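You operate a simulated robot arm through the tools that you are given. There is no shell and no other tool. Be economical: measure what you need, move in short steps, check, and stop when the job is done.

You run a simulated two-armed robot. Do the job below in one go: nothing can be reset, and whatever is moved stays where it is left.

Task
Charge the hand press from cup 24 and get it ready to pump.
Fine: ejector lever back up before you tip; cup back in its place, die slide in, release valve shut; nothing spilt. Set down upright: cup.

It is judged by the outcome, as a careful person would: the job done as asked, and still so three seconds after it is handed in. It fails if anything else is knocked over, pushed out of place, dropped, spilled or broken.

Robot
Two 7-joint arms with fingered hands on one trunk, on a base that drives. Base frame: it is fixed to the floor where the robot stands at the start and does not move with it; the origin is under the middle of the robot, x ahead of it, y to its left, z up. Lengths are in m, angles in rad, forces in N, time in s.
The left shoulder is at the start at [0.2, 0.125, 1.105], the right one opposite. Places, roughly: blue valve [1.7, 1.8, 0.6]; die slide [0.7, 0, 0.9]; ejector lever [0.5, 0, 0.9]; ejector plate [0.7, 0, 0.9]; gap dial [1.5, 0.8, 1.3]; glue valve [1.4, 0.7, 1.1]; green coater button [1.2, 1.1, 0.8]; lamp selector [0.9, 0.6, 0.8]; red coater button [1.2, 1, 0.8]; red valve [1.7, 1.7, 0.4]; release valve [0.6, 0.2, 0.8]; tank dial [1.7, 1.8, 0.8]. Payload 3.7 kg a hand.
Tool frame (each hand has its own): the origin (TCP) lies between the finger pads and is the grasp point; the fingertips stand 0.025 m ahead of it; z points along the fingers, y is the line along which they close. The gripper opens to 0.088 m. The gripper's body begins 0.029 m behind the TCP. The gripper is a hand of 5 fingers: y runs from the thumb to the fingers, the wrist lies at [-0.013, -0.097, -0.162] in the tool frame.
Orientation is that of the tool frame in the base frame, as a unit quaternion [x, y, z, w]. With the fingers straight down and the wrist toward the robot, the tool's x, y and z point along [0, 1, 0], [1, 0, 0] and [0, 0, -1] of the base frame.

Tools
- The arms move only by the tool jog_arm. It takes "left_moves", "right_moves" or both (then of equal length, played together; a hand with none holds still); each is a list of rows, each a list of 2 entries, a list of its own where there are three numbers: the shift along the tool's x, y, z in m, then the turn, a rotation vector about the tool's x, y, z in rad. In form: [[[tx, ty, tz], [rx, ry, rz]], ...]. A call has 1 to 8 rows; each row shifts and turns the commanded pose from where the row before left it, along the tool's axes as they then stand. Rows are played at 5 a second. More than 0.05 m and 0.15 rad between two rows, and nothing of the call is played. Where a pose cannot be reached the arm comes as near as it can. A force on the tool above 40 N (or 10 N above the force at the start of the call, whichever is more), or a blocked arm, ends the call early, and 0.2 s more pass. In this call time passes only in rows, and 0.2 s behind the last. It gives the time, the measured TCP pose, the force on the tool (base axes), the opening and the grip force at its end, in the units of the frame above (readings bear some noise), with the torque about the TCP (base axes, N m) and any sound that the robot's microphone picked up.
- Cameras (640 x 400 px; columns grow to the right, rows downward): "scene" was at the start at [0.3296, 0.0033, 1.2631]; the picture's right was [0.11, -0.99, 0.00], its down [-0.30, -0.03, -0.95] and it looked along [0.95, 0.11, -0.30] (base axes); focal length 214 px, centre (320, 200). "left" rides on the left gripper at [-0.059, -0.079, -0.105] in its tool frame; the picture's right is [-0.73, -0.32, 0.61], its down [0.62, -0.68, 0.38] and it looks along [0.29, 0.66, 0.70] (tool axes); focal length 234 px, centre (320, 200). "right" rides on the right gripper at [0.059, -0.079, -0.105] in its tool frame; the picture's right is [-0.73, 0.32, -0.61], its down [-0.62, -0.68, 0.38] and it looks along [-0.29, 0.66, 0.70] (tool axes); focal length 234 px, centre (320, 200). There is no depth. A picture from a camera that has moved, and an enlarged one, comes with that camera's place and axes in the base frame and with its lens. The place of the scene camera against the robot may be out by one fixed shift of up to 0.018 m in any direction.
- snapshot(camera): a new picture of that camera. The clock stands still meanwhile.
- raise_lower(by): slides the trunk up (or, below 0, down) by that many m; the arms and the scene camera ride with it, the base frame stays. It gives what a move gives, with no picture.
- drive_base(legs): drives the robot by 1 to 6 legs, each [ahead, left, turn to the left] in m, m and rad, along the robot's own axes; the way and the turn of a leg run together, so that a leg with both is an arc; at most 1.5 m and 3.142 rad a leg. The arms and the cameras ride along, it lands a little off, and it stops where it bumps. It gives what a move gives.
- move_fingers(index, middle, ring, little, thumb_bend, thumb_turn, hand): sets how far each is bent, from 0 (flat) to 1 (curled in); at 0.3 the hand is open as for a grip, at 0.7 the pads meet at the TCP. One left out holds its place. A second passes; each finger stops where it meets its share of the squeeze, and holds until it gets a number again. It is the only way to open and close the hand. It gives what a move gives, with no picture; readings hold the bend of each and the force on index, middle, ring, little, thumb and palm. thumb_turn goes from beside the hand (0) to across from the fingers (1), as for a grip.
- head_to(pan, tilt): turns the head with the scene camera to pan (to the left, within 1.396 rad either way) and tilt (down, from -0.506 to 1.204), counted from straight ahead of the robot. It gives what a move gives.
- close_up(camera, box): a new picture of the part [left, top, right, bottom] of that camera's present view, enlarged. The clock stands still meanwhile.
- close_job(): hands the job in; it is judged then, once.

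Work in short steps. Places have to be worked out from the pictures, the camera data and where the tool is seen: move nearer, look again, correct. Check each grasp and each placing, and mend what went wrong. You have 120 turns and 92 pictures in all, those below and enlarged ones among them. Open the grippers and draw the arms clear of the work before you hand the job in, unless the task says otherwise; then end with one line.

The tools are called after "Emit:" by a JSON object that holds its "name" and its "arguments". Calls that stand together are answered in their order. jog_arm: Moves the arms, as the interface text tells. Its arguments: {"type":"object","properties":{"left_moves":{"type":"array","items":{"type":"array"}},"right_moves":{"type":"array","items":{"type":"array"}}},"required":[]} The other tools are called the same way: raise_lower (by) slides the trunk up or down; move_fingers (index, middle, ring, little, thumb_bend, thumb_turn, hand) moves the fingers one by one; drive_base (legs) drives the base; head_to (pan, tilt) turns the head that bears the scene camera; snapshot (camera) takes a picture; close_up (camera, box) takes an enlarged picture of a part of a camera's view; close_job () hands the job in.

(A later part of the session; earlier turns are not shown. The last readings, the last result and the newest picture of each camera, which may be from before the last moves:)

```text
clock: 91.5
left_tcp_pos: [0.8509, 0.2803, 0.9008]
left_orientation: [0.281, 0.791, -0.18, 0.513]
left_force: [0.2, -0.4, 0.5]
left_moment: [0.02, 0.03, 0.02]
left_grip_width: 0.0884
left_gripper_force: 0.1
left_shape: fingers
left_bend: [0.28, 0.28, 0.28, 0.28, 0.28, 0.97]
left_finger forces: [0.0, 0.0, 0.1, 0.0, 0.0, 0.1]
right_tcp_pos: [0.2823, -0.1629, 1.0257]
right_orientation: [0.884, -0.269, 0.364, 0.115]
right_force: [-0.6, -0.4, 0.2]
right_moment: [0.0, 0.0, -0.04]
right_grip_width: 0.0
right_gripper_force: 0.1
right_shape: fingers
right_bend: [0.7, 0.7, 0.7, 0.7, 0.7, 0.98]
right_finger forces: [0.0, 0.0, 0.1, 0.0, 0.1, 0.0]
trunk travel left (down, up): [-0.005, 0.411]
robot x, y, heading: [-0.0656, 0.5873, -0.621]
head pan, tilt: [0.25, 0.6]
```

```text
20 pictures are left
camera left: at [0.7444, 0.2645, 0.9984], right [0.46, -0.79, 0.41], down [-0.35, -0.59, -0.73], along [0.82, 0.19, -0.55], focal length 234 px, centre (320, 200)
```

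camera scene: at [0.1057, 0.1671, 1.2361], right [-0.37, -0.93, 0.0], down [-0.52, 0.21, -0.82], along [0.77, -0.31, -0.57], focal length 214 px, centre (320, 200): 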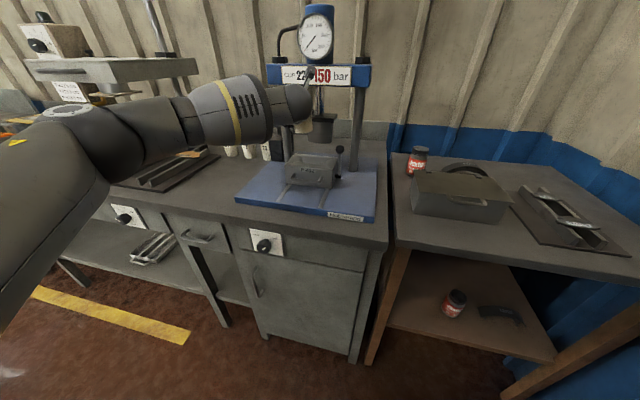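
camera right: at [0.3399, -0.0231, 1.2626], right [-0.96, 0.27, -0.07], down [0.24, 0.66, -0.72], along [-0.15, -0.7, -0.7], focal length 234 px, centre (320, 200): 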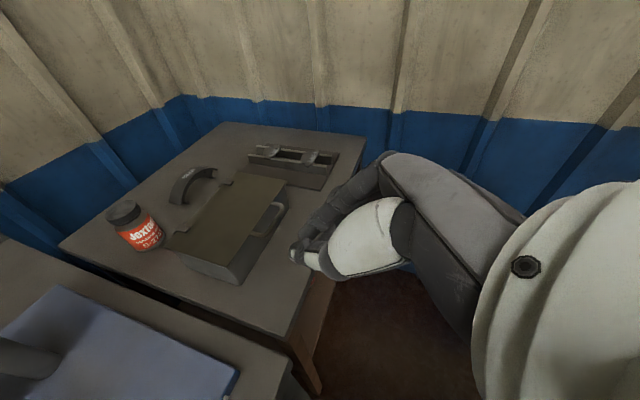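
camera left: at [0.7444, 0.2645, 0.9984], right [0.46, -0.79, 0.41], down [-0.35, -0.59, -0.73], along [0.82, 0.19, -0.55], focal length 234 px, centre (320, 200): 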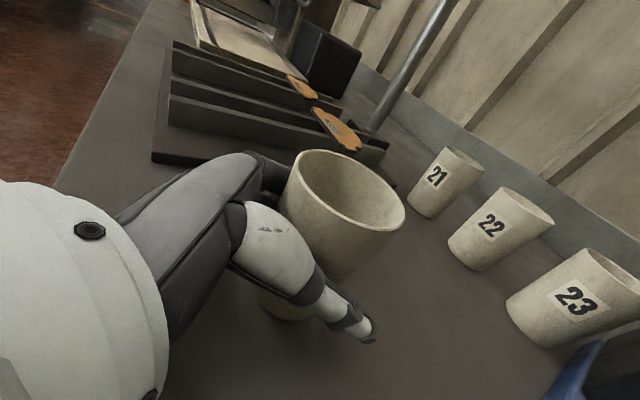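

Emit:
{"name": "jog_arm", "arguments": {"left_moves": [[[0, 0, -0.02], [0, 0, 0]], [[0, 0, -0.025], [0, 0, 0]], [[0, 0, -0.03], [0, 0, 0]], [[0, 0, -0.04], [0, 0, 0]], [[-0.01, 0, -0.04], [0, 0, 0]]]}}

Emit:
{"name": "snapshot", "arguments": {"camera": "left"}}

```text
clock: 92.7
left_tcp_pos: [0.7453, 0.3648, 0.9713]
left_orientation: [0.281, 0.791, -0.181, 0.512]
left_force: [-1.2, -1.0, -0.3]
left_moment: [-0.01, -0.01, 0.0]
left_grip_width: 0.088
left_gripper_force: 0.1
left_shape: fingers
left_bend: [0.28, 0.28, 0.28, 0.28, 0.28, 0.97]
left_finger forces: [0.0, 0.0, 0.0, 0.0, 0.0, 0.0]
right_tcp_pos: [0.2811, -0.162, 1.0248]
right_orientation: [0.885, -0.27, 0.363, 0.115]
right_force: [-0.6, -0.5, 0.5]
right_moment: [0.0, 0.01, 0.01]
right_grip_width: 0.0
right_gripper_force: 0.0
right_shape: fingers
right_bend: [0.7, 0.7, 0.7, 0.7, 0.7, 0.98]
right_finger forces: [0.0, 0.1, 0.0, 0.0, 0.0, 0.1]
trunk travel left (down, up): [-0.005, 0.411]
robot x, y, heading: [-0.062, 0.5896, -0.62]
head pan, tilt: [0.25, 0.6]
```

```text
19 pictures are left
camera left: at [0.6384, 0.3481, 1.0691], right [0.46, -0.79, 0.41], down [-0.35, -0.59, -0.73], along [0.82, 0.19, -0.55], focal length 234 px, centre (320, 200)
```

left: 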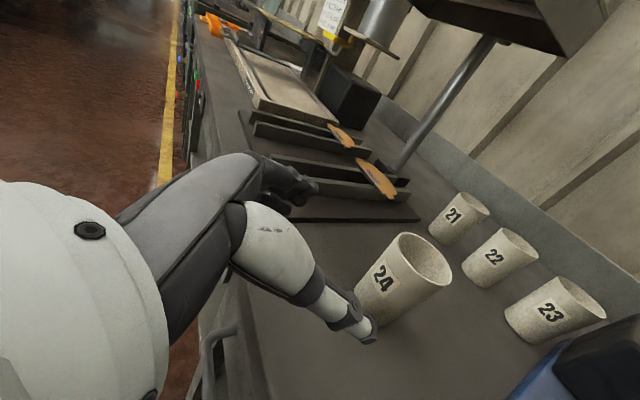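

Cup 24 is back on its spot, upright. Now for the die: I draw the left hand back, then move the base slightly left and forward so the right hand can push the slide in.

Emit:
{"name": "jog_arm", "arguments": {"left_moves": [[[-0.01, 0, -0.04], [0, 0, 0]], [[-0.01, 0, -0.04], [0, 0, 0]], [[-0.01, 0, -0.03], [0, 0, 0]]]}}

Emit:
{"name": "drive_base", "arguments": {"legs": [[0, 0.09, 0], [0.05, 0, -0.01]]}}

Emit:
{"name": "head_to", "arguments": {"pan": -0.1, "tilt": 0.6}}

Emit:
{"name": "snapshot", "arguments": {"camera": "scene"}}

```text
clock: 93.5
left_tcp_pos: [0.6758, 0.4208, 1.0477]
left_orientation: [0.281, 0.791, -0.18, 0.513]
left_force: [-0.6, 0.2, 0.3]
left_moment: [-0.02, 0.03, -0.01]
left_grip_width: 0.0883
left_gripper_force: 0.1
left_shape: fingers
left_bend: [0.28, 0.28, 0.28, 0.28, 0.28, 0.97]
left_finger forces: [0.0, 0.0, 0.0, 0.1, 0.0, 0.0]
right_tcp_pos: [0.2822, -0.1611, 1.0257]
right_orientation: [0.884, -0.27, 0.364, 0.115]
right_force: [-0.1, 0.3, 0.6]
right_moment: [-0.02, 0.01, -0.04]
right_grip_width: 0.0001
right_gripper_force: 0.0
right_shape: fingers
right_bend: [0.7, 0.7, 0.7, 0.7, 0.7, 0.98]
right_finger forces: [0.0, 0.1, 0.1, 0.0, 0.0, 0.0]
trunk travel left (down, up): [-0.005, 0.411]
robot x, y, heading: [-0.0618, 0.5854, -0.62]
head pan, tilt: [0.25, 0.6]
```

```text
clock: 95.5
left_tcp_pos: [0.7671, 0.4574, 1.0464]
left_orientation: [0.285, 0.79, -0.181, 0.511]
left_force: [0.3, -0.6, 0.0]
left_moment: [-0.04, 0.03, 0.01]
left_grip_width: 0.0882
left_gripper_force: 0.0
left_shape: fingers
left_bend: [0.28, 0.28, 0.28, 0.28, 0.28, 0.97]
left_finger forces: [0.0, 0.1, 0.0, 0.1, 0.0, 0.0]
right_tcp_pos: [0.3691, -0.1213, 1.0235]
right_orientation: [0.883, -0.274, 0.362, 0.116]
right_force: [-0.1, -0.4, 0.0]
right_moment: [0.02, 0.01, 0.01]
right_grip_width: 0.0
right_gripper_force: 0.0
right_shape: fingers
right_bend: [0.7, 0.7, 0.7, 0.7, 0.7, 0.98]
right_finger forces: [0.1, 0.0, 0.0, 0.1, 0.1, 0.0]
trunk travel left (down, up): [-0.005, 0.411]
robot x, y, heading: [0.0335, 0.6316, -0.626]
head pan, tilt: [0.25, 0.6]
```

```text
clock: 96.4
left_tcp_pos: [0.7679, 0.4581, 1.0474]
left_orientation: [0.284, 0.79, -0.182, 0.512]
left_force: [0.0, 0.1, -0.8]
left_moment: [-0.03, 0.01, -0.01]
left_grip_width: 0.0886
left_gripper_force: 0.1
left_shape: fingers
left_bend: [0.28, 0.28, 0.28, 0.28, 0.28, 0.97]
left_finger forces: [0.0, 0.0, 0.0, 0.0, 0.0, 0.0]
right_tcp_pos: [0.3696, -0.1194, 1.0253]
right_orientation: [0.883, -0.274, 0.363, 0.117]
right_force: [0.7, -0.6, -0.7]
right_moment: [-0.01, 0.0, -0.01]
right_grip_width: 0.0001
right_gripper_force: 0.0
right_shape: fingers
right_bend: [0.7, 0.7, 0.7, 0.7, 0.7, 0.98]
right_finger forces: [0.1, 0.0, 0.1, 0.0, 0.1, 0.0]
trunk travel left (down, up): [-0.005, 0.411]
robot x, y, heading: [0.0303, 0.634, -0.623]
head pan, tilt: [-0.099, 0.6]
```

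```text
18 pictures are left
camera scene: at [0.3737, 0.3726, 1.0911], right [-0.66, -0.75, 0.0], down [-0.42, 0.37, -0.83], along [0.62, -0.55, -0.56], focal length 214 px, centre (320, 200)
```

scene: 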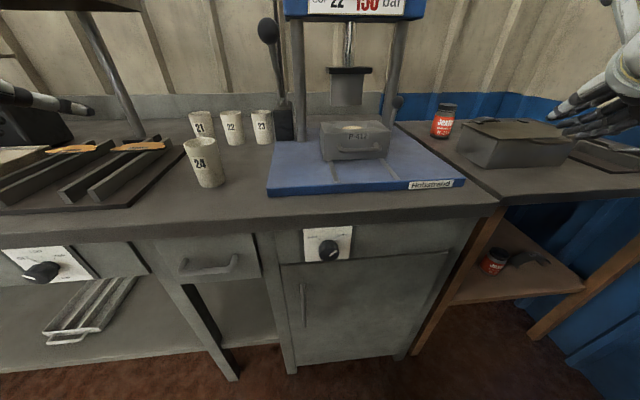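

Emit:
{"name": "jog_arm", "arguments": {"right_moves": [[[-0.0012, -0.0397, 0.0177], [0, 0, 0]], [[-0.0012, -0.0397, 0.0177], [0, 0, 0]], [[-0.0012, -0.0397, 0.0177], [0, 0, 0]], [[-0.0012, -0.0397, 0.0177], [0, 0, 0]], [[-0.0012, -0.0397, 0.0177], [0, 0, 0]], [[-0.0012, -0.0397, 0.0177], [0, 0, 0]]]}}

Emit:
{"name": "close_up", "arguments": {"camera": "scene", "box": [240, 60, 480, 210]}}

```text
clock: 97.8
left_tcp_pos: [0.7674, 0.4581, 1.0463]
left_orientation: [0.284, 0.79, -0.183, 0.512]
left_force: [-0.1, -0.3, 0.3]
left_moment: [0.0, 0.01, 0.0]
left_grip_width: 0.0882
left_gripper_force: 0.1
left_shape: fingers
left_bend: [0.28, 0.28, 0.28, 0.28, 0.28, 0.97]
left_finger forces: [0.0, 0.1, 0.0, 0.0, 0.1, 0.1]
right_tcp_pos: [0.5642, 0.0346, 0.9407]
right_orientation: [0.883, -0.274, 0.363, 0.117]
right_force: [0.0, -0.7, -1.4]
right_moment: [-0.02, 0.0, -0.03]
right_grip_width: 0.0
right_gripper_force: 0.0
right_shape: fingers
right_bend: [0.7, 0.7, 0.7, 0.7, 0.7, 0.98]
right_finger forces: [0.1, 0.0, 0.0, 0.1, 0.1, 0.0]
trunk travel left (down, up): [-0.005, 0.411]
robot x, y, heading: [0.0306, 0.63, -0.62]
head pan, tilt: [-0.099, 0.6]
```

```text
2.67 times, centred on (360, 135) of scene
camera zoom: at [0.3742, 0.3728, 1.0909], right [-0.66, -0.75, 0.0], down [-0.42, 0.37, -0.82], along [0.62, -0.55, -0.57], focal length 572 px, centre (213, 373)
```

zoom: 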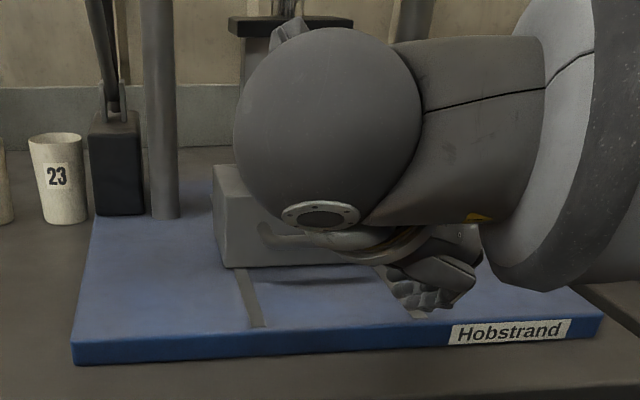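

I push forward (+u) in steps, watching the force.

Emit:
{"name": "jog_arm", "arguments": {"right_moves": [[[0.0177, 0, 0.0177], [0, 0, 0]], [[0.0177, 0, 0.0177], [0, 0, 0]], [[0.0141, 0, 0.0141], [0, 0, 0]], [[0.0141, 0, 0.0141], [0, 0, 0]]]}}

Emit:
{"name": "snapshot", "arguments": {"camera": "right"}}

```text
clock: 98.8
left_tcp_pos: [0.7669, 0.459, 1.0483]
left_orientation: [0.284, 0.789, -0.182, 0.513]
left_force: [0.4, 0.1, -0.4]
left_moment: [0.02, -0.02, -0.01]
left_grip_width: 0.0885
left_gripper_force: 0.1
left_shape: fingers
left_bend: [0.28, 0.28, 0.28, 0.28, 0.28, 0.97]
left_finger forces: [0.1, 0.0, 0.1, 0.1, 0.0, 0.0]
right_tcp_pos: [0.6373, -0.0158, 0.9457]
right_orientation: [0.881, -0.274, 0.366, 0.117]
right_force: [-1.0, -2.2, 12.6]
right_moment: [-0.14, -0.02, 0.02]
right_grip_width: 0.0001
right_gripper_force: 6.3
right_shape: fingers
right_bend: [0.7, 0.72, 0.7, 0.7, 0.7, 0.98]
right_finger forces: [0.0, 11.9, 0.5, 0.0, 0.0, 0.0]
trunk travel left (down, up): [-0.005, 0.411]
robot x, y, heading: [0.0287, 0.63, -0.623]
head pan, tilt: [-0.099, 0.6]
```

```text
16 pictures are left
camera right: at [0.6551, 0.0693, 1.0612], right [-0.96, 0.27, -0.09], down [0.25, 0.65, -0.72], along [-0.14, -0.71, -0.69], focal length 234 px, centre (320, 200)
```

right: 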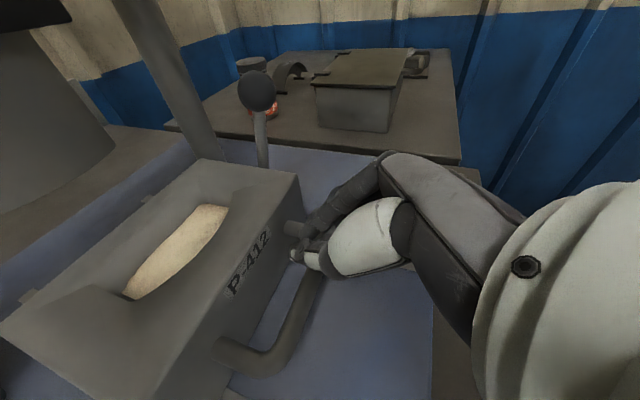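

The fingertips ended up resting on the handle's post, pressing down. I back off, go lower and push on the handle's bar from the front.

Emit:
{"name": "jog_arm", "arguments": {"right_moves": [[[-0.0198, 0, -0.0368], [0, 0, 0]], [[-0.0283, -0.01, -0.0283], [0, 0, 0]], [[-0.0212, -0.01, 0.0212], [0, 0, 0]], [[-0.015, 0, 0.015], [0, 0, 0]]]}}

Emit:
{"name": "jog_arm", "arguments": {"right_moves": [[[0.0177, 0, 0.0177], [0, 0, 0]], [[0.0141, 0, 0.0141], [0, 0, 0]], [[0.0141, 0, 0.0141], [0, 0, 0]]]}}

Emit:
{"name": "snapshot", "arguments": {"camera": "right"}}

```text
clock: 99.8
left_tcp_pos: [0.7676, 0.4593, 1.0464]
left_orientation: [0.285, 0.79, -0.182, 0.511]
left_force: [-0.2, 0.3, 0.8]
left_moment: [-0.01, -0.01, -0.03]
left_grip_width: 0.0883
left_gripper_force: 0.0
left_shape: fingers
left_bend: [0.28, 0.28, 0.28, 0.28, 0.28, 0.97]
left_finger forces: [0.0, 0.0, 0.0, 0.1, 0.1, 0.0]
right_tcp_pos: [0.5785, 0.0479, 0.9018]
right_orientation: [0.883, -0.274, 0.363, 0.116]
right_force: [0.1, 0.1, -0.1]
right_moment: [0.0, 0.0, -0.01]
right_grip_width: 0.0
right_gripper_force: 0.1
right_shape: fingers
right_bend: [0.7, 0.7, 0.7, 0.7, 0.7, 0.98]
right_finger forces: [0.1, 0.0, 0.0, 0.0, 0.0, 0.1]
trunk travel left (down, up): [-0.005, 0.411]
robot x, y, heading: [0.0309, 0.6305, -0.628]
head pan, tilt: [-0.099, 0.6]
```

```text
clock: 100.2
left_tcp_pos: [0.7653, 0.459, 1.0497]
left_orientation: [0.285, 0.789, -0.183, 0.513]
left_force: [0.5, 1.3, 0.4]
left_moment: [0.0, 0.0, 0.02]
left_grip_width: 0.0883
left_gripper_force: 0.1
left_shape: fingers
left_bend: [0.28, 0.28, 0.28, 0.28, 0.28, 0.97]
left_finger forces: [0.0, 0.2, 0.0, 0.1, 0.0, 0.0]
right_tcp_pos: [0.5852, 0.0399, 0.9015]
right_orientation: [0.887, -0.275, 0.351, 0.119]
right_force: [-22.8, 10.8, 4.8]
right_moment: [0.27, 0.59, -0.02]
right_grip_width: 0.0
right_gripper_force: 14.0
right_shape: fingers
right_bend: [0.7, 0.71, 0.73, 0.7, 0.7, 0.98]
right_finger forces: [0.0, 3.9, 23.7, 0.1, 0.0, 0.1]
trunk travel left (down, up): [-0.005, 0.411]
robot x, y, heading: [0.0267, 0.6323, -0.631]
head pan, tilt: [-0.099, 0.6]
stopped in row 1 (right hand): the force on the tool passed its limit at 53 N (the readings are from after the stop); the commanded pose is now the measured one
```

```text
15 pictures are left
camera right: at [0.6071, 0.1231, 1.0171], right [-0.96, 0.27, -0.05], down [0.23, 0.66, -0.72], along [-0.16, -0.7, -0.69], focal length 234 px, centre (320, 200)
```

right: 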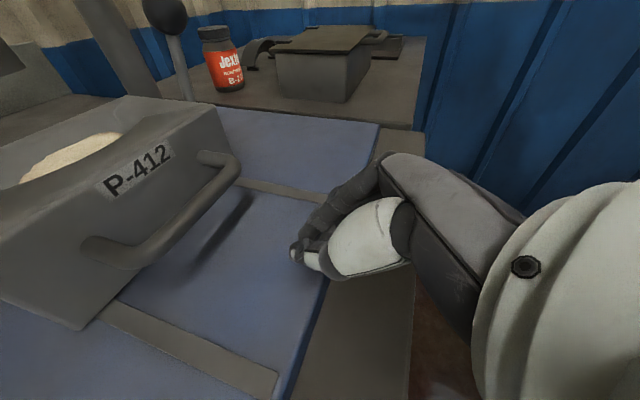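

The lower fingers struck the bed plate's front edge. I back off, raise 2.5 cm and push again in small steps.

Emit:
{"name": "jog_arm", "arguments": {"right_moves": [[[0.0035, 0, -0.032], [0, 0, 0]], [[0.0106, 0, 0.0106], [0, 0, 0]], [[0.0141, 0, 0.0141], [0, 0, 0]], [[0.0141, 0, 0.0141], [0, 0, 0]], [[0.0106, 0, 0.0106], [0, 0, 0]]]}}

Emit:
{"name": "snapshot", "arguments": {"camera": "right"}}

```text
clock: 101.3
left_tcp_pos: [0.767, 0.4573, 1.0474]
left_orientation: [0.286, 0.789, -0.183, 0.512]
left_force: [-0.7, 0.6, 0.5]
left_moment: [-0.03, 0.02, -0.01]
left_grip_width: 0.0884
left_gripper_force: 0.0
left_shape: fingers
left_bend: [0.28, 0.28, 0.28, 0.28, 0.28, 0.97]
left_finger forces: [0.0, 0.0, 0.0, 0.1, 0.1, 0.0]
right_tcp_pos: [0.6315, 0.0099, 0.9228]
right_orientation: [0.887, -0.274, 0.352, 0.118]
right_force: [-1.5, 0.2, -0.2]
right_moment: [0.03, 0.06, -0.02]
right_grip_width: 0.0
right_gripper_force: 0.6
right_shape: fingers
right_bend: [0.7, 0.7, 0.7, 0.7, 0.7, 0.98]
right_finger forces: [0.6, 0.0, 0.0, 0.0, 0.4, 0.0]
trunk travel left (down, up): [-0.005, 0.411]
robot x, y, heading: [0.0294, 0.6314, -0.629]
head pan, tilt: [-0.099, 0.6]
```

```text
14 pictures are left
camera right: at [0.6522, 0.0935, 1.0388], right [-0.96, 0.27, -0.05], down [0.23, 0.66, -0.72], along [-0.16, -0.7, -0.69], focal length 234 px, centre (320, 200)
```

right: 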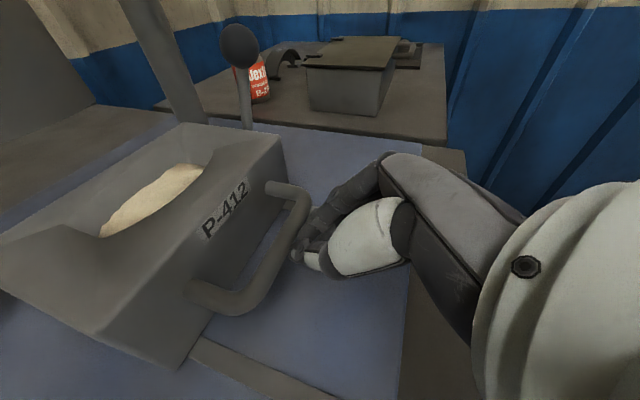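

Now the fingers bear on the bar. I push on.

Emit:
{"name": "jog_arm", "arguments": {"right_moves": [[[0.0141, 0, 0.0141], [0, 0, 0]], [[0.0177, 0, 0.0177], [0, 0, 0]], [[0.0177, 0, 0.0177], [0, 0, 0]]]}}

Emit:
{"name": "snapshot", "arguments": {"camera": "right"}}

```text
clock: 102.2
left_tcp_pos: [0.7674, 0.4577, 1.0467]
left_orientation: [0.285, 0.79, -0.182, 0.511]
left_force: [-0.2, 0.8, -0.6]
left_moment: [0.02, -0.01, -0.01]
left_grip_width: 0.0883
left_gripper_force: 0.0
left_shape: fingers
left_bend: [0.28, 0.28, 0.28, 0.28, 0.28, 0.97]
left_finger forces: [0.0, 0.1, 0.1, 0.0, 0.0, 0.1]
right_tcp_pos: [0.6897, -0.0296, 0.9204]
right_orientation: [0.888, -0.273, 0.352, 0.116]
right_force: [0.4, 0.2, -0.1]
right_moment: [0.01, -0.02, -0.02]
right_grip_width: 0.0
right_gripper_force: 0.1
right_shape: fingers
right_bend: [0.7, 0.7, 0.7, 0.7, 0.7, 0.98]
right_finger forces: [0.0, 0.0, 0.0, 0.0, 0.0, 0.0]
trunk travel left (down, up): [-0.005, 0.411]
robot x, y, heading: [0.0294, 0.6297, -0.626]
head pan, tilt: [-0.099, 0.6]
```

```text
13 pictures are left
camera right: at [0.7108, 0.0542, 1.0355], right [-0.96, 0.27, -0.06], down [0.23, 0.66, -0.72], along [-0.16, -0.7, -0.69], focal length 234 px, centre (320, 200)
```

right: 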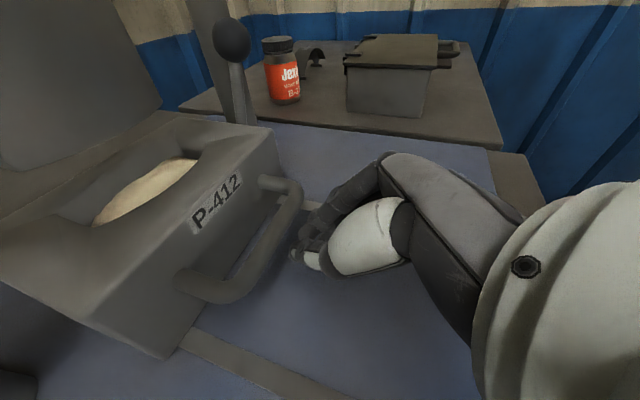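

Emit:
{"name": "jog_arm", "arguments": {"right_moves": [[[0.0141, 0, 0.0141], [0, 0, 0]], [[0.0141, 0, 0.0141], [0, 0, 0]], [[0.0141, 0, 0.0141], [0, 0, 0]]]}}

Emit:
{"name": "snapshot", "arguments": {"camera": "right"}}

```text
clock: 102.8
left_tcp_pos: [0.7652, 0.4582, 1.0485]
left_orientation: [0.285, 0.789, -0.183, 0.512]
left_force: [-0.3, -0.3, -0.4]
left_moment: [0.0, -0.02, -0.01]
left_grip_width: 0.0884
left_gripper_force: 0.0
left_shape: fingers
left_bend: [0.28, 0.28, 0.28, 0.28, 0.28, 0.97]
left_finger forces: [0.1, 0.0, 0.0, 0.1, 0.0, 0.1]
right_tcp_pos: [0.7179, -0.0528, 0.9159]
right_orientation: [0.889, -0.281, 0.342, 0.117]
right_force: [-22.2, 16.0, -1.6]
right_moment: [0.07, 0.07, -0.19]
right_grip_width: 0.0
right_gripper_force: 13.6
right_shape: fingers
right_bend: [0.71, 0.7, 0.7, 0.7, 0.69, 0.99]
right_finger forces: [24.1, 0.0, 0.0, 0.0, 3.4, 0.1]
trunk travel left (down, up): [-0.005, 0.411]
robot x, y, heading: [0.0255, 0.6336, -0.628]
head pan, tilt: [-0.099, 0.6]
stopped in row 3 (right hand): the force on the tool passed its limit at 59 N (the readings are from after the stop); the commanded pose is now the measured one
```

```text
12 pictures are left
camera right: at [0.7422, 0.0294, 1.0319], right [-0.96, 0.28, -0.04], down [0.22, 0.66, -0.72], along [-0.18, -0.69, -0.7], focal length 234 px, centre (320, 200)
```

right: 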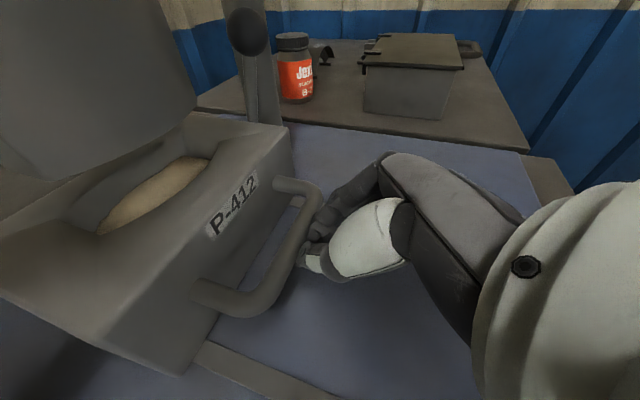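

The slide came to a hard stop. I back the hand off a little and check whether the die is fully under the ram.

Emit:
{"name": "jog_arm", "arguments": {"right_moves": [[[-0.0141, 0, -0.0141], [0, 0, 0]], [[-0.0212, 0, -0.0212], [0, 0, 0]], [[-0.0212, 0.01, -0.0212], [0, 0, 0]], [[-0.02, 0.03, -0.03], [0, 0, 0]], [[0, 0.04, -0.03], [0, 0, 0]], [[0, 0.045, -0.02], [0, 0, 0]]]}}

Emit:
{"name": "close_up", "arguments": {"camera": "scene", "box": [240, 60, 480, 210]}}

```text
clock: 104.2
left_tcp_pos: [0.7665, 0.4575, 1.0473]
left_orientation: [0.286, 0.79, -0.182, 0.512]
left_force: [-0.1, 0.3, 0.3]
left_moment: [0.01, 0.02, 0.02]
left_grip_width: 0.0882
left_gripper_force: 0.0
left_shape: fingers
left_bend: [0.28, 0.28, 0.28, 0.28, 0.28, 0.97]
left_finger forces: [0.0, 0.0, 0.0, 0.0, 0.0, 0.0]
right_tcp_pos: [0.524, -0.0689, 0.9697]
right_orientation: [0.888, -0.279, 0.345, 0.117]
right_force: [-0.2, -0.6, 0.4]
right_moment: [0.0, 0.0, 0.01]
right_grip_width: 0.0001
right_gripper_force: 0.0
right_shape: fingers
right_bend: [0.7, 0.7, 0.7, 0.7, 0.7, 0.98]
right_finger forces: [0.0, 0.0, 0.0, 0.0, 0.0, 0.0]
trunk travel left (down, up): [-0.005, 0.411]
robot x, y, heading: [0.029, 0.6316, -0.626]
head pan, tilt: [-0.099, 0.6]
```

```text
2.67 times, centred on (360, 135) of scene
camera zoom: at [0.3721, 0.372, 1.0912], right [-0.66, -0.75, 0.0], down [-0.42, 0.38, -0.83], along [0.62, -0.55, -0.56], focal length 572 px, centre (213, 373)
```

zoom: 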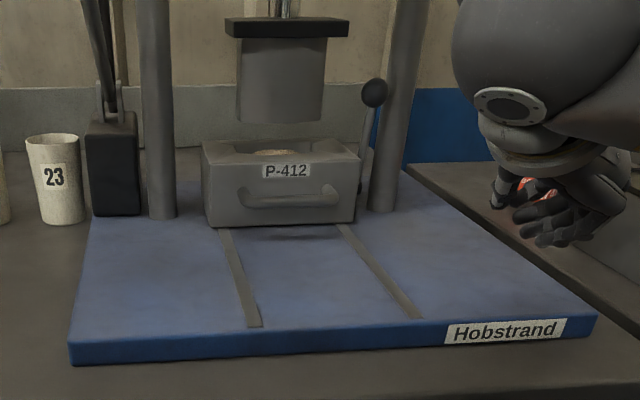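

The slide sits fully in, with the ram over the hopper and no spill in view. Next the release valve: knob centre near [0.586, 0.162, 0.757]. I open the right hand and move the base back and left to suit.

Emit:
{"name": "move_fingers", "arguments": {"hand": "right", "index": 0.3, "middle": 0.3, "ring": 0.3, "little": 0.3, "thumb_bend": 0.3}}

Emit:
{"name": "drive_base", "arguments": {"legs": [[-0.12, 0, 0], [0, 0.13, 0]]}}

Emit:
{"name": "jog_arm", "arguments": {"right_moves": [[[-0.031, -0.023, 0.015], [0, 0, 0]], [[-0.031, -0.023, 0.015], [0, 0, 0]], [[-0.031, -0.023, 0.015], [0, 0, 0]], [[-0.031, -0.023, 0.015], [0, 0, 0]]]}}

Emit:
{"name": "snapshot", "arguments": {"camera": "scene"}}

```text
clock: 105.2
left_tcp_pos: [0.7676, 0.4567, 1.0475]
left_orientation: [0.285, 0.79, -0.183, 0.511]
left_force: [0.6, 0.1, -0.3]
left_moment: [0.0, -0.04, 0.0]
left_grip_width: 0.0882
left_gripper_force: 0.1
left_shape: fingers
left_bend: [0.28, 0.28, 0.28, 0.28, 0.28, 0.97]
left_finger forces: [0.0, 0.0, 0.0, 0.0, 0.0, 0.0]
right_tcp_pos: [0.5263, -0.0695, 0.9683]
right_orientation: [0.889, -0.279, 0.343, 0.117]
right_force: [0.5, -0.1, 0.3]
right_moment: [0.0, 0.01, 0.01]
right_grip_width: 0.0844
right_gripper_force: 0.0
right_shape: fingers
right_bend: [0.3, 0.3, 0.3, 0.3, 0.3, 0.98]
right_finger forces: [0.0, 0.0, 0.0, 0.0, 0.0, 0.0]
trunk travel left (down, up): [-0.005, 0.411]
robot x, y, heading: [0.0271, 0.6342, -0.626]
head pan, tilt: [-0.099, 0.6]
```

```text
clock: 107.9
left_tcp_pos: [0.747, 0.6342, 1.0477]
left_orientation: [0.283, 0.791, -0.182, 0.511]
left_force: [-0.2, 0.1, -0.2]
left_moment: [0.0, 0.03, 0.03]
left_grip_width: 0.0882
left_gripper_force: 0.1
left_shape: fingers
left_bend: [0.28, 0.28, 0.28, 0.28, 0.28, 0.97]
left_finger forces: [0.1, 0.1, 0.0, 0.0, 0.1, 0.0]
right_tcp_pos: [0.5086, 0.1094, 0.9695]
right_orientation: [0.89, -0.277, 0.343, 0.116]
right_force: [-0.2, 0.2, 0.1]
right_moment: [0.01, -0.01, -0.01]
right_grip_width: 0.0845
right_gripper_force: 0.1
right_shape: fingers
right_bend: [0.3, 0.3, 0.3, 0.3, 0.3, 0.98]
right_finger forces: [0.0, 0.0, 0.1, 0.1, 0.0, 0.0]
trunk travel left (down, up): [-0.005, 0.411]
robot x, y, heading: [0.0111, 0.807, -0.622]
head pan, tilt: [-0.099, 0.6]
```

```text
clock: 108.9
left_tcp_pos: [0.7501, 0.6347, 1.0465]
left_orientation: [0.284, 0.79, -0.182, 0.512]
left_force: [-0.1, -0.1, -0.1]
left_moment: [0.04, 0.03, 0.02]
left_grip_width: 0.0879
left_gripper_force: 0.1
left_shape: fingers
left_bend: [0.28, 0.28, 0.28, 0.28, 0.28, 0.97]
left_finger forces: [0.0, 0.0, 0.1, 0.0, 0.0, 0.1]
right_tcp_pos: [0.5196, 0.2089, 0.8379]
right_orientation: [0.889, -0.278, 0.344, 0.117]
right_force: [0.1, 0.1, 0.1]
right_moment: [0.0, 0.0, 0.0]
right_grip_width: 0.0844
right_gripper_force: 0.1
right_shape: fingers
right_bend: [0.3, 0.3, 0.3, 0.3, 0.3, 0.98]
right_finger forces: [0.0, 0.0, 0.0, 0.1, 0.1, 0.1]
trunk travel left (down, up): [-0.005, 0.411]
robot x, y, heading: [0.0096, 0.8087, -0.625]
head pan, tilt: [-0.099, 0.6]
```

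```text
10 pictures are left
camera scene: at [0.3545, 0.5484, 1.0909], right [-0.66, -0.75, 0.0], down [-0.42, 0.37, -0.82], along [0.62, -0.55, -0.57], focal length 214 px, centre (320, 200)
```

scene: 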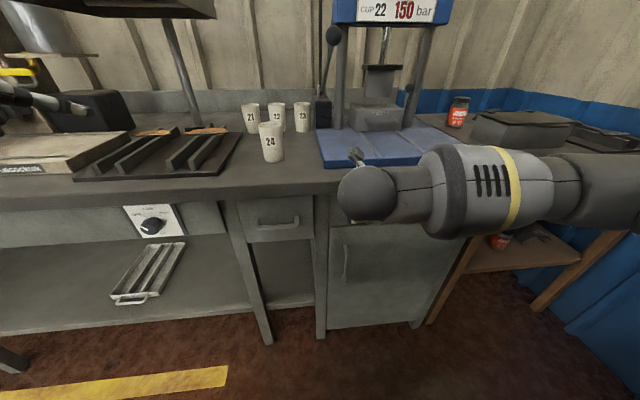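

The hand is about 10 cm short of the knob along its axis. I check with the hand camera.

Emit:
{"name": "snapshot", "arguments": {"camera": "right"}}

```text
9 pictures are left
camera right: at [0.5436, 0.2914, 0.9531], right [-0.96, 0.28, -0.04], down [0.22, 0.66, -0.72], along [-0.17, -0.7, -0.7], focal length 234 px, centre (320, 200)
```

right: 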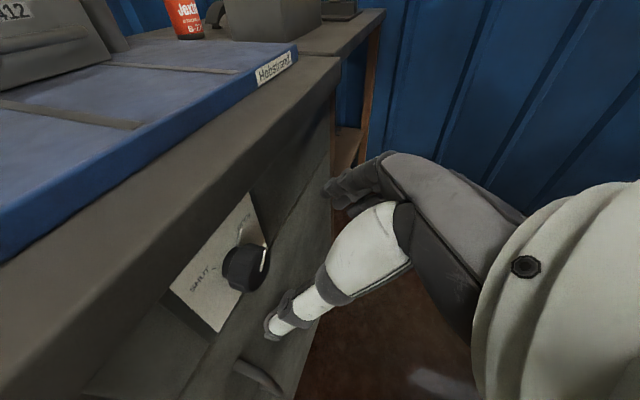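

Knob front centre now resolves to about [0.573, 0.163, 0.767]. I pre-turn the hand 0.45 rad clockwise and line it up so that I can close on the knob and turn it left.

Emit:
{"name": "jog_arm", "arguments": {"right_moves": [[[0, 0.037, 0], [0, 0, 0]], [[0, 0, 0], [0.11, 0, 0.102]], [[0, 0, 0], [0.11, 0, 0.102]], [[0, 0, 0], [0.11, 0, 0.102]], [[0, 0, 0.03], [0, 0, 0]], [[0, 0, 0.03], [0, 0, 0]]]}}

Emit:
{"name": "snapshot", "arguments": {"camera": "right"}}

```text
clock: 110.3
left_tcp_pos: [0.7501, 0.6352, 1.0471]
left_orientation: [0.284, 0.789, -0.182, 0.513]
left_force: [-0.5, -0.4, -0.5]
left_moment: [0.0, 0.01, -0.01]
left_grip_width: 0.0881
left_gripper_force: 0.1
left_shape: fingers
left_bend: [0.28, 0.28, 0.28, 0.28, 0.28, 0.97]
left_finger forces: [0.1, 0.0, 0.0, 0.0, 0.0, 0.0]
right_tcp_pos: [0.5391, 0.1712, 0.7971]
right_orientation: [0.844, -0.349, 0.398, -0.084]
right_force: [0.0, -0.5, -0.3]
right_moment: [-0.02, 0.0, 0.0]
right_grip_width: 0.0847
right_gripper_force: 0.1
right_shape: fingers
right_bend: [0.3, 0.3, 0.3, 0.3, 0.3, 0.98]
right_finger forces: [0.0, 0.1, 0.0, 0.0, 0.1, 0.0]
trunk travel left (down, up): [-0.005, 0.411]
robot x, y, heading: [0.0116, 0.8114, -0.622]
head pan, tilt: [-0.099, 0.6]
```

```text
8 pictures are left
camera right: at [0.5292, 0.2061, 0.9362], right [-0.93, 0.32, -0.18], down [0.36, 0.86, -0.35], along [0.04, -0.39, -0.92], focal length 234 px, centre (320, 200)
```

right: 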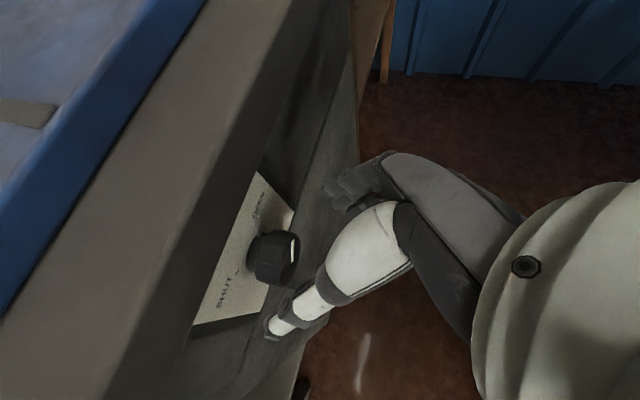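

The knob lies on the hand's axis, 3.6 cm ahead. I advance and close on it.

Emit:
{"name": "jog_arm", "arguments": {"right_moves": [[[0, 0, 0.018], [0, 0, 0]], [[0, 0, 0.018], [0, 0, 0]]]}}

Emit:
{"name": "move_fingers", "arguments": {"hand": "right", "index": 0.65, "middle": 0.65, "ring": 0.65, "little": 0.65, "thumb_bend": 0.65}}

Emit:
{"name": "snapshot", "arguments": {"camera": "right"}}

```text
clock: 110.9
left_tcp_pos: [0.7484, 0.6346, 1.0469]
left_orientation: [0.284, 0.79, -0.181, 0.512]
left_force: [0.4, 0.4, 0.5]
left_moment: [0.0, -0.02, -0.01]
left_grip_width: 0.0883
left_gripper_force: 0.2
left_shape: fingers
left_bend: [0.28, 0.28, 0.28, 0.28, 0.28, 0.97]
left_finger forces: [0.0, 0.1, 0.0, 0.0, 0.0, 0.0]
right_tcp_pos: [0.5665, 0.1661, 0.7743]
right_orientation: [0.844, -0.349, 0.399, -0.084]
right_force: [0.0, 0.1, 0.7]
right_moment: [0.0, 0.01, 0.0]
right_grip_width: 0.0846
right_gripper_force: 0.0
right_shape: fingers
right_bend: [0.3, 0.3, 0.3, 0.3, 0.3, 0.98]
right_finger forces: [0.1, 0.0, 0.0, 0.0, 0.1, 0.0]
trunk travel left (down, up): [-0.005, 0.411]
robot x, y, heading: [0.0123, 0.8065, -0.622]
head pan, tilt: [-0.099, 0.6]
```

```text
clock: 111.9
left_tcp_pos: [0.7471, 0.6346, 1.0478]
left_orientation: [0.285, 0.79, -0.183, 0.511]
left_force: [0.5, -0.9, -0.4]
left_moment: [0.01, 0.03, -0.01]
left_grip_width: 0.0884
left_gripper_force: 0.1
left_shape: fingers
left_bend: [0.28, 0.28, 0.28, 0.28, 0.28, 0.97]
left_finger forces: [0.0, 0.0, 0.0, 0.1, 0.0, 0.1]
right_tcp_pos: [0.5655, 0.1659, 0.7738]
right_orientation: [0.843, -0.35, 0.399, -0.083]
right_force: [-6.2, -7.0, -2.9]
right_moment: [-0.14, 0.16, -0.13]
right_grip_width: 0.0324
right_gripper_force: 10.5
right_shape: fingers
right_bend: [0.54, 0.56, 0.65, 0.65, 0.56, 0.97]
right_finger forces: [7.1, 7.9, 0.1, 0.0, 5.7, 0.1]
trunk travel left (down, up): [-0.005, 0.411]
robot x, y, heading: [0.0063, 0.8103, -0.628]
head pan, tilt: [-0.099, 0.6]
```

```text
7 pictures are left
camera right: at [0.5559, 0.1994, 0.9147], right [-0.93, 0.32, -0.17], down [0.36, 0.86, -0.35], along [0.04, -0.39, -0.92], focal length 234 px, centre (320, 200)
```

right: 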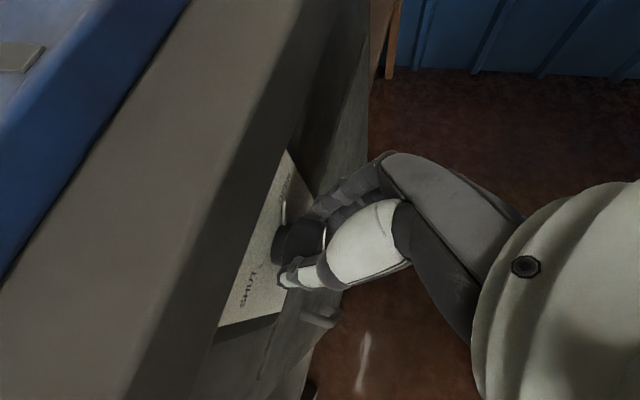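

The knob is held by index, middle and thumb. I tighten slightly and turn it left by about 0.9 rad.

Emit:
{"name": "move_fingers", "arguments": {"hand": "right", "index": 0.7, "middle": 0.7, "thumb_bend": 0.72}}

Emit:
{"name": "jog_arm", "arguments": {"right_moves": [[[0, 0, 0], [-0.0956, 0, -0.0881]], [[0, 0, 0], [-0.0956, 0, -0.0881]], [[0, 0, 0], [-0.0956, 0, -0.0881]], [[0, 0, 0], [-0.0956, 0, -0.0881]], [[0, 0, 0], [-0.0956, 0, -0.0881]], [[0, 0, 0], [-0.0956, 0, -0.0881]], [[0, 0, 0], [-0.0956, 0, -0.0881]]]}}

Emit:
{"name": "snapshot", "arguments": {"camera": "right"}}

```text
clock: 112.9
left_tcp_pos: [0.7485, 0.6355, 1.0459]
left_orientation: [0.284, 0.79, -0.182, 0.512]
left_force: [-0.4, 0.5, -0.2]
left_moment: [0.01, 0.02, 0.03]
left_grip_width: 0.0882
left_gripper_force: 0.1
left_shape: fingers
left_bend: [0.28, 0.28, 0.28, 0.28, 0.28, 0.97]
left_finger forces: [0.0, 0.0, 0.0, 0.1, 0.0, 0.0]
right_tcp_pos: [0.566, 0.1658, 0.776]
right_orientation: [0.844, -0.349, 0.399, -0.084]
right_force: [-5.1, -3.7, -0.6]
right_moment: [-0.13, 0.11, -0.06]
right_grip_width: 0.0319
right_gripper_force: 11.9
right_shape: fingers
right_bend: [0.53, 0.54, 0.65, 0.65, 0.6, 0.97]
right_finger forces: [7.9, 7.2, 0.1, 0.2, 9.2, 0.0]
trunk travel left (down, up): [-0.005, 0.411]
robot x, y, heading: [0.009, 0.8053, -0.629]
head pan, tilt: [-0.099, 0.6]
```

```text
clock: 114.5
left_tcp_pos: [0.7493, 0.6374, 1.0472]
left_orientation: [0.283, 0.79, -0.183, 0.512]
left_force: [0.1, 0.0, 0.0]
left_moment: [-0.02, -0.01, 0.03]
left_grip_width: 0.0884
left_gripper_force: 0.0
left_shape: fingers
left_bend: [0.28, 0.28, 0.28, 0.28, 0.28, 0.97]
left_finger forces: [0.1, 0.0, 0.0, 0.0, 0.1, 0.0]
right_tcp_pos: [0.5688, 0.1699, 0.7773]
right_orientation: [0.889, -0.19, 0.271, 0.316]
right_force: [6.0, 19.8, 2.4]
right_moment: [0.46, -0.12, 0.52]
right_grip_width: 0.0333
right_gripper_force: 10.8
right_shape: fingers
right_bend: [0.63, 0.62, 0.65, 0.65, 0.52, 0.95]
right_finger forces: [1.6, 0.7, 0.0, 0.1, 20.1, 0.1]
trunk travel left (down, up): [-0.005, 0.411]
robot x, y, heading: [0.0121, 0.8069, -0.623]
head pan, tilt: [-0.099, 0.6]
```

```text
6 pictures are left
camera right: at [0.6171, 0.2874, 0.8454], right [-0.95, 0.29, 0.11], down [0.0, 0.34, -0.94], along [-0.31, -0.89, -0.33], focal length 234 px, centre (320, 200)
```

right: 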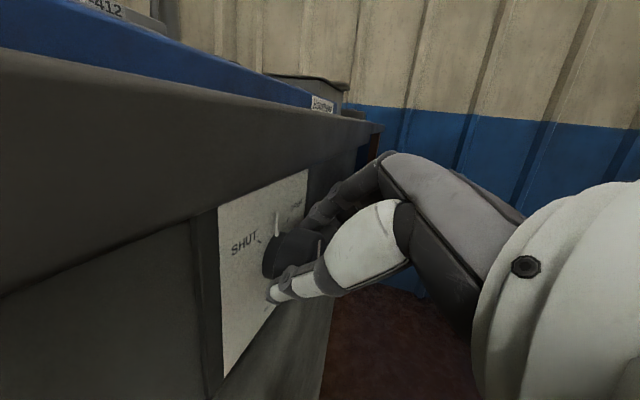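

The pointer now stands straight up, half way between OPEN and SHUT. I release, turn the hand back and take a second stroke.

Emit:
{"name": "move_fingers", "arguments": {"hand": "right", "index": 0.3, "middle": 0.3, "ring": 0.3, "little": 0.3, "thumb_bend": 0.3}}

Emit:
{"name": "jog_arm", "arguments": {"right_moves": [[[0, 0, 0], [0.0956, 0, 0.0881]], [[0, 0, 0], [0.0956, 0, 0.0881]], [[0, 0, 0], [0.0956, 0, 0.0881]], [[0, 0, 0], [0.0956, 0, 0.0881]], [[0, 0, 0], [0.0956, 0, 0.0881]], [[0, 0, 0], [0.0956, 0, 0.0881]]]}}

Emit:
{"name": "snapshot", "arguments": {"camera": "right"}}

```text
clock: 115.5
left_tcp_pos: [0.7485, 0.6344, 1.0479]
left_orientation: [0.284, 0.79, -0.182, 0.512]
left_force: [0.0, -0.3, -0.2]
left_moment: [0.04, -0.01, 0.0]
left_grip_width: 0.0884
left_gripper_force: 0.1
left_shape: fingers
left_bend: [0.28, 0.28, 0.28, 0.28, 0.28, 0.97]
left_finger forces: [0.0, 0.0, 0.0, 0.0, 0.1, 0.0]
right_tcp_pos: [0.5678, 0.1661, 0.7754]
right_orientation: [0.889, -0.191, 0.271, 0.317]
right_force: [0.5, 0.1, 0.3]
right_moment: [0.01, 0.02, 0.04]
right_grip_width: 0.0844
right_gripper_force: 0.1
right_shape: fingers
right_bend: [0.3, 0.3, 0.3, 0.3, 0.3, 0.97]
right_finger forces: [0.1, 0.1, 0.0, 0.1, 0.0, 0.0]
trunk travel left (down, up): [-0.005, 0.411]
robot x, y, heading: [0.0109, 0.8073, -0.624]
head pan, tilt: [-0.099, 0.6]
```

```text
clock: 116.9
left_tcp_pos: [0.7488, 0.6358, 1.047]
left_orientation: [0.283, 0.79, -0.182, 0.512]
left_force: [0.0, 0.7, -0.4]
left_moment: [0.0, 0.04, -0.01]
left_grip_width: 0.0881
left_gripper_force: 0.1
left_shape: fingers
left_bend: [0.28, 0.28, 0.28, 0.28, 0.28, 0.97]
left_finger forces: [0.0, 0.0, 0.0, 0.0, 0.0, 0.0]
right_tcp_pos: [0.5664, 0.1654, 0.7752]
right_orientation: [0.861, -0.33, 0.386, -0.026]
right_force: [-0.1, 0.5, -0.4]
right_moment: [0.0, 0.03, -0.02]
right_grip_width: 0.0844
right_gripper_force: 0.1
right_shape: fingers
right_bend: [0.3, 0.3, 0.3, 0.3, 0.3, 0.97]
right_finger forces: [0.0, 0.1, 0.0, 0.0, 0.1, 0.1]
trunk travel left (down, up): [-0.005, 0.411]
robot x, y, heading: [0.0074, 0.8069, -0.63]
head pan, tilt: [-0.099, 0.6]
```

```text
5 pictures are left
camera right: at [0.5677, 0.2154, 0.9115], right [-0.94, 0.3, -0.14], down [0.33, 0.82, -0.47], along [-0.03, -0.49, -0.87], focal length 234 px, centre (320, 200)
```

right: 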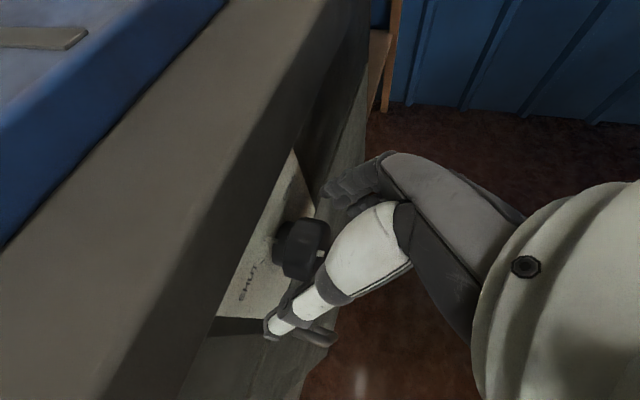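

Emit:
{"name": "move_fingers", "arguments": {"hand": "right", "index": 0.7, "middle": 0.7, "ring": 0.65, "little": 0.65, "thumb_bend": 0.72}}

Emit:
{"name": "jog_arm", "arguments": {"right_moves": [[[0, 0, 0], [-0.103, 0, -0.095]], [[0, 0, 0], [-0.103, 0, -0.095]], [[0, 0, 0], [-0.103, 0, -0.095]], [[0, 0, 0], [-0.103, 0, -0.095]], [[0, 0, 0], [-0.103, 0, -0.095]], [[0, 0, 0], [-0.103, 0, -0.095]], [[0, 0, 0], [-0.103, 0, -0.095]], [[0, 0, 0], [-0.103, 0, -0.095]]]}}

Emit:
{"name": "close_up", "arguments": {"camera": "right", "box": [180, 140, 372, 260]}}

```text
clock: 117.9
left_tcp_pos: [0.747, 0.633, 1.0476]
left_orientation: [0.285, 0.79, -0.182, 0.511]
left_force: [0.3, -0.7, -0.9]
left_moment: [0.02, 0.01, 0.0]
left_grip_width: 0.0882
left_gripper_force: 0.1
left_shape: fingers
left_bend: [0.28, 0.28, 0.28, 0.28, 0.28, 0.97]
left_finger forces: [0.1, 0.1, 0.0, 0.0, 0.1, 0.0]
right_tcp_pos: [0.5664, 0.1655, 0.7751]
right_orientation: [0.861, -0.331, 0.384, -0.025]
right_force: [-5.5, -4.1, -0.5]
right_moment: [-0.12, 0.13, -0.05]
right_grip_width: 0.0328
right_gripper_force: 12.3
right_shape: fingers
right_bend: [0.56, 0.57, 0.65, 0.65, 0.55, 0.97]
right_finger forces: [8.2, 7.9, 0.0, 0.0, 8.3, 0.0]
trunk travel left (down, up): [-0.005, 0.411]
robot x, y, heading: [0.0105, 0.8067, -0.627]
head pan, tilt: [-0.099, 0.6]
```

```text
clock: 119.7
left_tcp_pos: [0.7483, 0.6375, 1.0478]
left_orientation: [0.283, 0.791, -0.182, 0.512]
left_force: [-0.8, 0.0, -0.1]
left_moment: [-0.01, 0.0, 0.02]
left_grip_width: 0.0885
left_gripper_force: 0.0
left_shape: fingers
left_bend: [0.28, 0.28, 0.28, 0.28, 0.28, 0.97]
left_finger forces: [0.0, 0.1, 0.1, 0.0, 0.1, 0.0]
right_tcp_pos: [0.5706, 0.1706, 0.7755]
right_orientation: [0.858, -0.118, 0.208, 0.454]
right_force: [7.9, 23.9, 2.9]
right_moment: [0.63, -0.3, 0.69]
right_grip_width: 0.0338
right_gripper_force: 11.2
right_shape: fingers
right_bend: [0.66, 0.67, 0.65, 0.65, 0.49, 0.9]
right_finger forces: [1.4, 0.0, 0.1, 0.1, 20.9, 0.0]
trunk travel left (down, up): [-0.005, 0.411]
robot x, y, heading: [0.0117, 0.8072, -0.623]
head pan, tilt: [-0.099, 0.6]
```

```text
3.33 times, centred on (276, 200) of right
camera zoom: at [0.6262, 0.3005, 0.7997], right [-0.92, 0.33, 0.2], down [-0.19, 0.07, -0.98], along [-0.34, -0.94, 0.0], focal length 781 px, centre (467, 200)
```

zoom: 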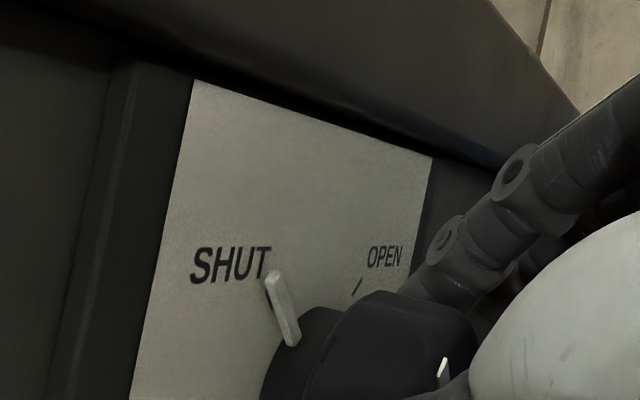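

The pointer now points at SHUT. I make one more short stroke to make sure it is against its stop.

Emit:
{"name": "move_fingers", "arguments": {"hand": "right", "index": 0.3, "middle": 0.3, "ring": 0.3, "little": 0.3, "thumb_bend": 0.3}}

Emit:
{"name": "jog_arm", "arguments": {"right_moves": [[[0, 0, 0], [0.103, 0, 0.095]], [[0, 0, 0], [0.103, 0, 0.095]], [[0, 0, 0], [0.103, 0, 0.095]], [[0, 0, 0], [0.103, 0, 0.095]], [[0, 0, 0], [0.103, 0, 0.095]], [[0, 0, 0], [0.103, 0, 0.095]]]}}

Emit:
{"name": "move_fingers", "arguments": {"hand": "right", "index": 0.7, "middle": 0.7, "ring": 0.65, "little": 0.65, "thumb_bend": 0.72}}

Emit:
{"name": "jog_arm", "arguments": {"right_moves": [[[0, 0, 0], [-0.0956, 0, -0.0881]], [[0, 0, 0], [-0.0956, 0, -0.0881]], [[0, 0, 0], [-0.0956, 0, -0.0881]], [[0, 0, 0], [-0.0956, 0, -0.0881]]]}}

```text
clock: 120.7
left_tcp_pos: [0.7488, 0.6349, 1.0467]
left_orientation: [0.284, 0.79, -0.182, 0.511]
left_force: [-0.4, -0.1, -0.3]
left_moment: [0.0, -0.01, -0.01]
left_grip_width: 0.0883
left_gripper_force: 0.1
left_shape: fingers
left_bend: [0.28, 0.28, 0.28, 0.28, 0.28, 0.97]
left_finger forces: [0.0, 0.1, 0.1, 0.0, 0.1, 0.1]
right_tcp_pos: [0.5674, 0.1661, 0.7758]
right_orientation: [0.859, -0.119, 0.207, 0.453]
right_force: [0.3, 0.2, 0.5]
right_moment: [0.01, -0.01, 0.0]
right_grip_width: 0.0848
right_gripper_force: 0.0
right_shape: fingers
right_bend: [0.3, 0.3, 0.3, 0.3, 0.3, 0.98]
right_finger forces: [0.0, 0.0, 0.0, 0.1, 0.0, 0.1]
trunk travel left (down, up): [-0.005, 0.411]
robot x, y, heading: [0.0138, 0.808, -0.626]
head pan, tilt: [-0.099, 0.6]
```

```text
clock: 122.1
left_tcp_pos: [0.7489, 0.6352, 1.0476]
left_orientation: [0.284, 0.79, -0.181, 0.512]
left_force: [0.4, -0.4, -0.3]
left_moment: [-0.02, -0.01, -0.01]
left_grip_width: 0.088
left_gripper_force: 0.0
left_shape: fingers
left_bend: [0.28, 0.28, 0.28, 0.28, 0.28, 0.97]
left_finger forces: [0.1, 0.0, 0.0, 0.0, 0.0, 0.0]
right_tcp_pos: [0.568, 0.1663, 0.7767]
right_orientation: [0.887, -0.285, 0.35, 0.099]
right_force: [0.4, -0.5, -0.6]
right_moment: [-0.03, -0.01, 0.0]
right_grip_width: 0.085
right_gripper_force: 0.0
right_shape: fingers
right_bend: [0.3, 0.3, 0.3, 0.3, 0.3, 0.98]
right_finger forces: [0.0, 0.0, 0.0, 0.1, 0.0, 0.0]
trunk travel left (down, up): [-0.005, 0.411]
robot x, y, heading: [0.0102, 0.8064, -0.625]
head pan, tilt: [-0.099, 0.6]
```

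```text
clock: 123.1
left_tcp_pos: [0.7483, 0.6345, 1.0468]
left_orientation: [0.284, 0.79, -0.182, 0.512]
left_force: [0.4, -0.1, -0.4]
left_moment: [0.0, -0.01, -0.02]
left_grip_width: 0.0883
left_gripper_force: 0.0
left_shape: fingers
left_bend: [0.28, 0.28, 0.28, 0.28, 0.28, 0.97]
left_finger forces: [0.0, 0.0, 0.1, 0.0, 0.1, 0.0]
right_tcp_pos: [0.5674, 0.1676, 0.7758]
right_orientation: [0.886, -0.286, 0.35, 0.101]
right_force: [-2.1, -1.2, 0.6]
right_moment: [-0.04, 0.01, 0.04]
right_grip_width: 0.0325
right_gripper_force: 12.3
right_shape: fingers
right_bend: [0.58, 0.6, 0.65, 0.65, 0.54, 0.97]
right_finger forces: [6.6, 6.8, 0.0, 0.0, 11.2, 0.1]
trunk travel left (down, up): [-0.005, 0.411]
robot x, y, heading: [0.0111, 0.8077, -0.628]
head pan, tilt: [-0.099, 0.6]
```

```text
clock: 124.1
left_tcp_pos: [0.7473, 0.6386, 1.0492]
left_orientation: [0.283, 0.79, -0.183, 0.513]
left_force: [0.5, 0.6, -0.6]
left_moment: [0.03, -0.01, 0.03]
left_grip_width: 0.0883
left_gripper_force: 0.0
left_shape: fingers
left_bend: [0.28, 0.28, 0.28, 0.28, 0.28, 0.97]
left_finger forces: [0.0, 0.0, 0.0, 0.0, 0.0, 0.0]
right_tcp_pos: [0.5693, 0.1701, 0.7796]
right_orientation: [0.887, -0.184, 0.269, 0.326]
right_force: [-0.2, 20.0, 13.5]
right_moment: [0.54, -0.45, 0.74]
right_grip_width: 0.0296
right_gripper_force: 14.3
right_shape: fingers
right_bend: [0.64, 0.65, 0.65, 0.65, 0.54, 0.92]
right_finger forces: [2.5, 2.6, 0.1, 0.0, 23.8, 0.0]
trunk travel left (down, up): [-0.005, 0.411]
robot x, y, heading: [0.0092, 0.81, -0.623]
head pan, tilt: [-0.099, 0.6]
```

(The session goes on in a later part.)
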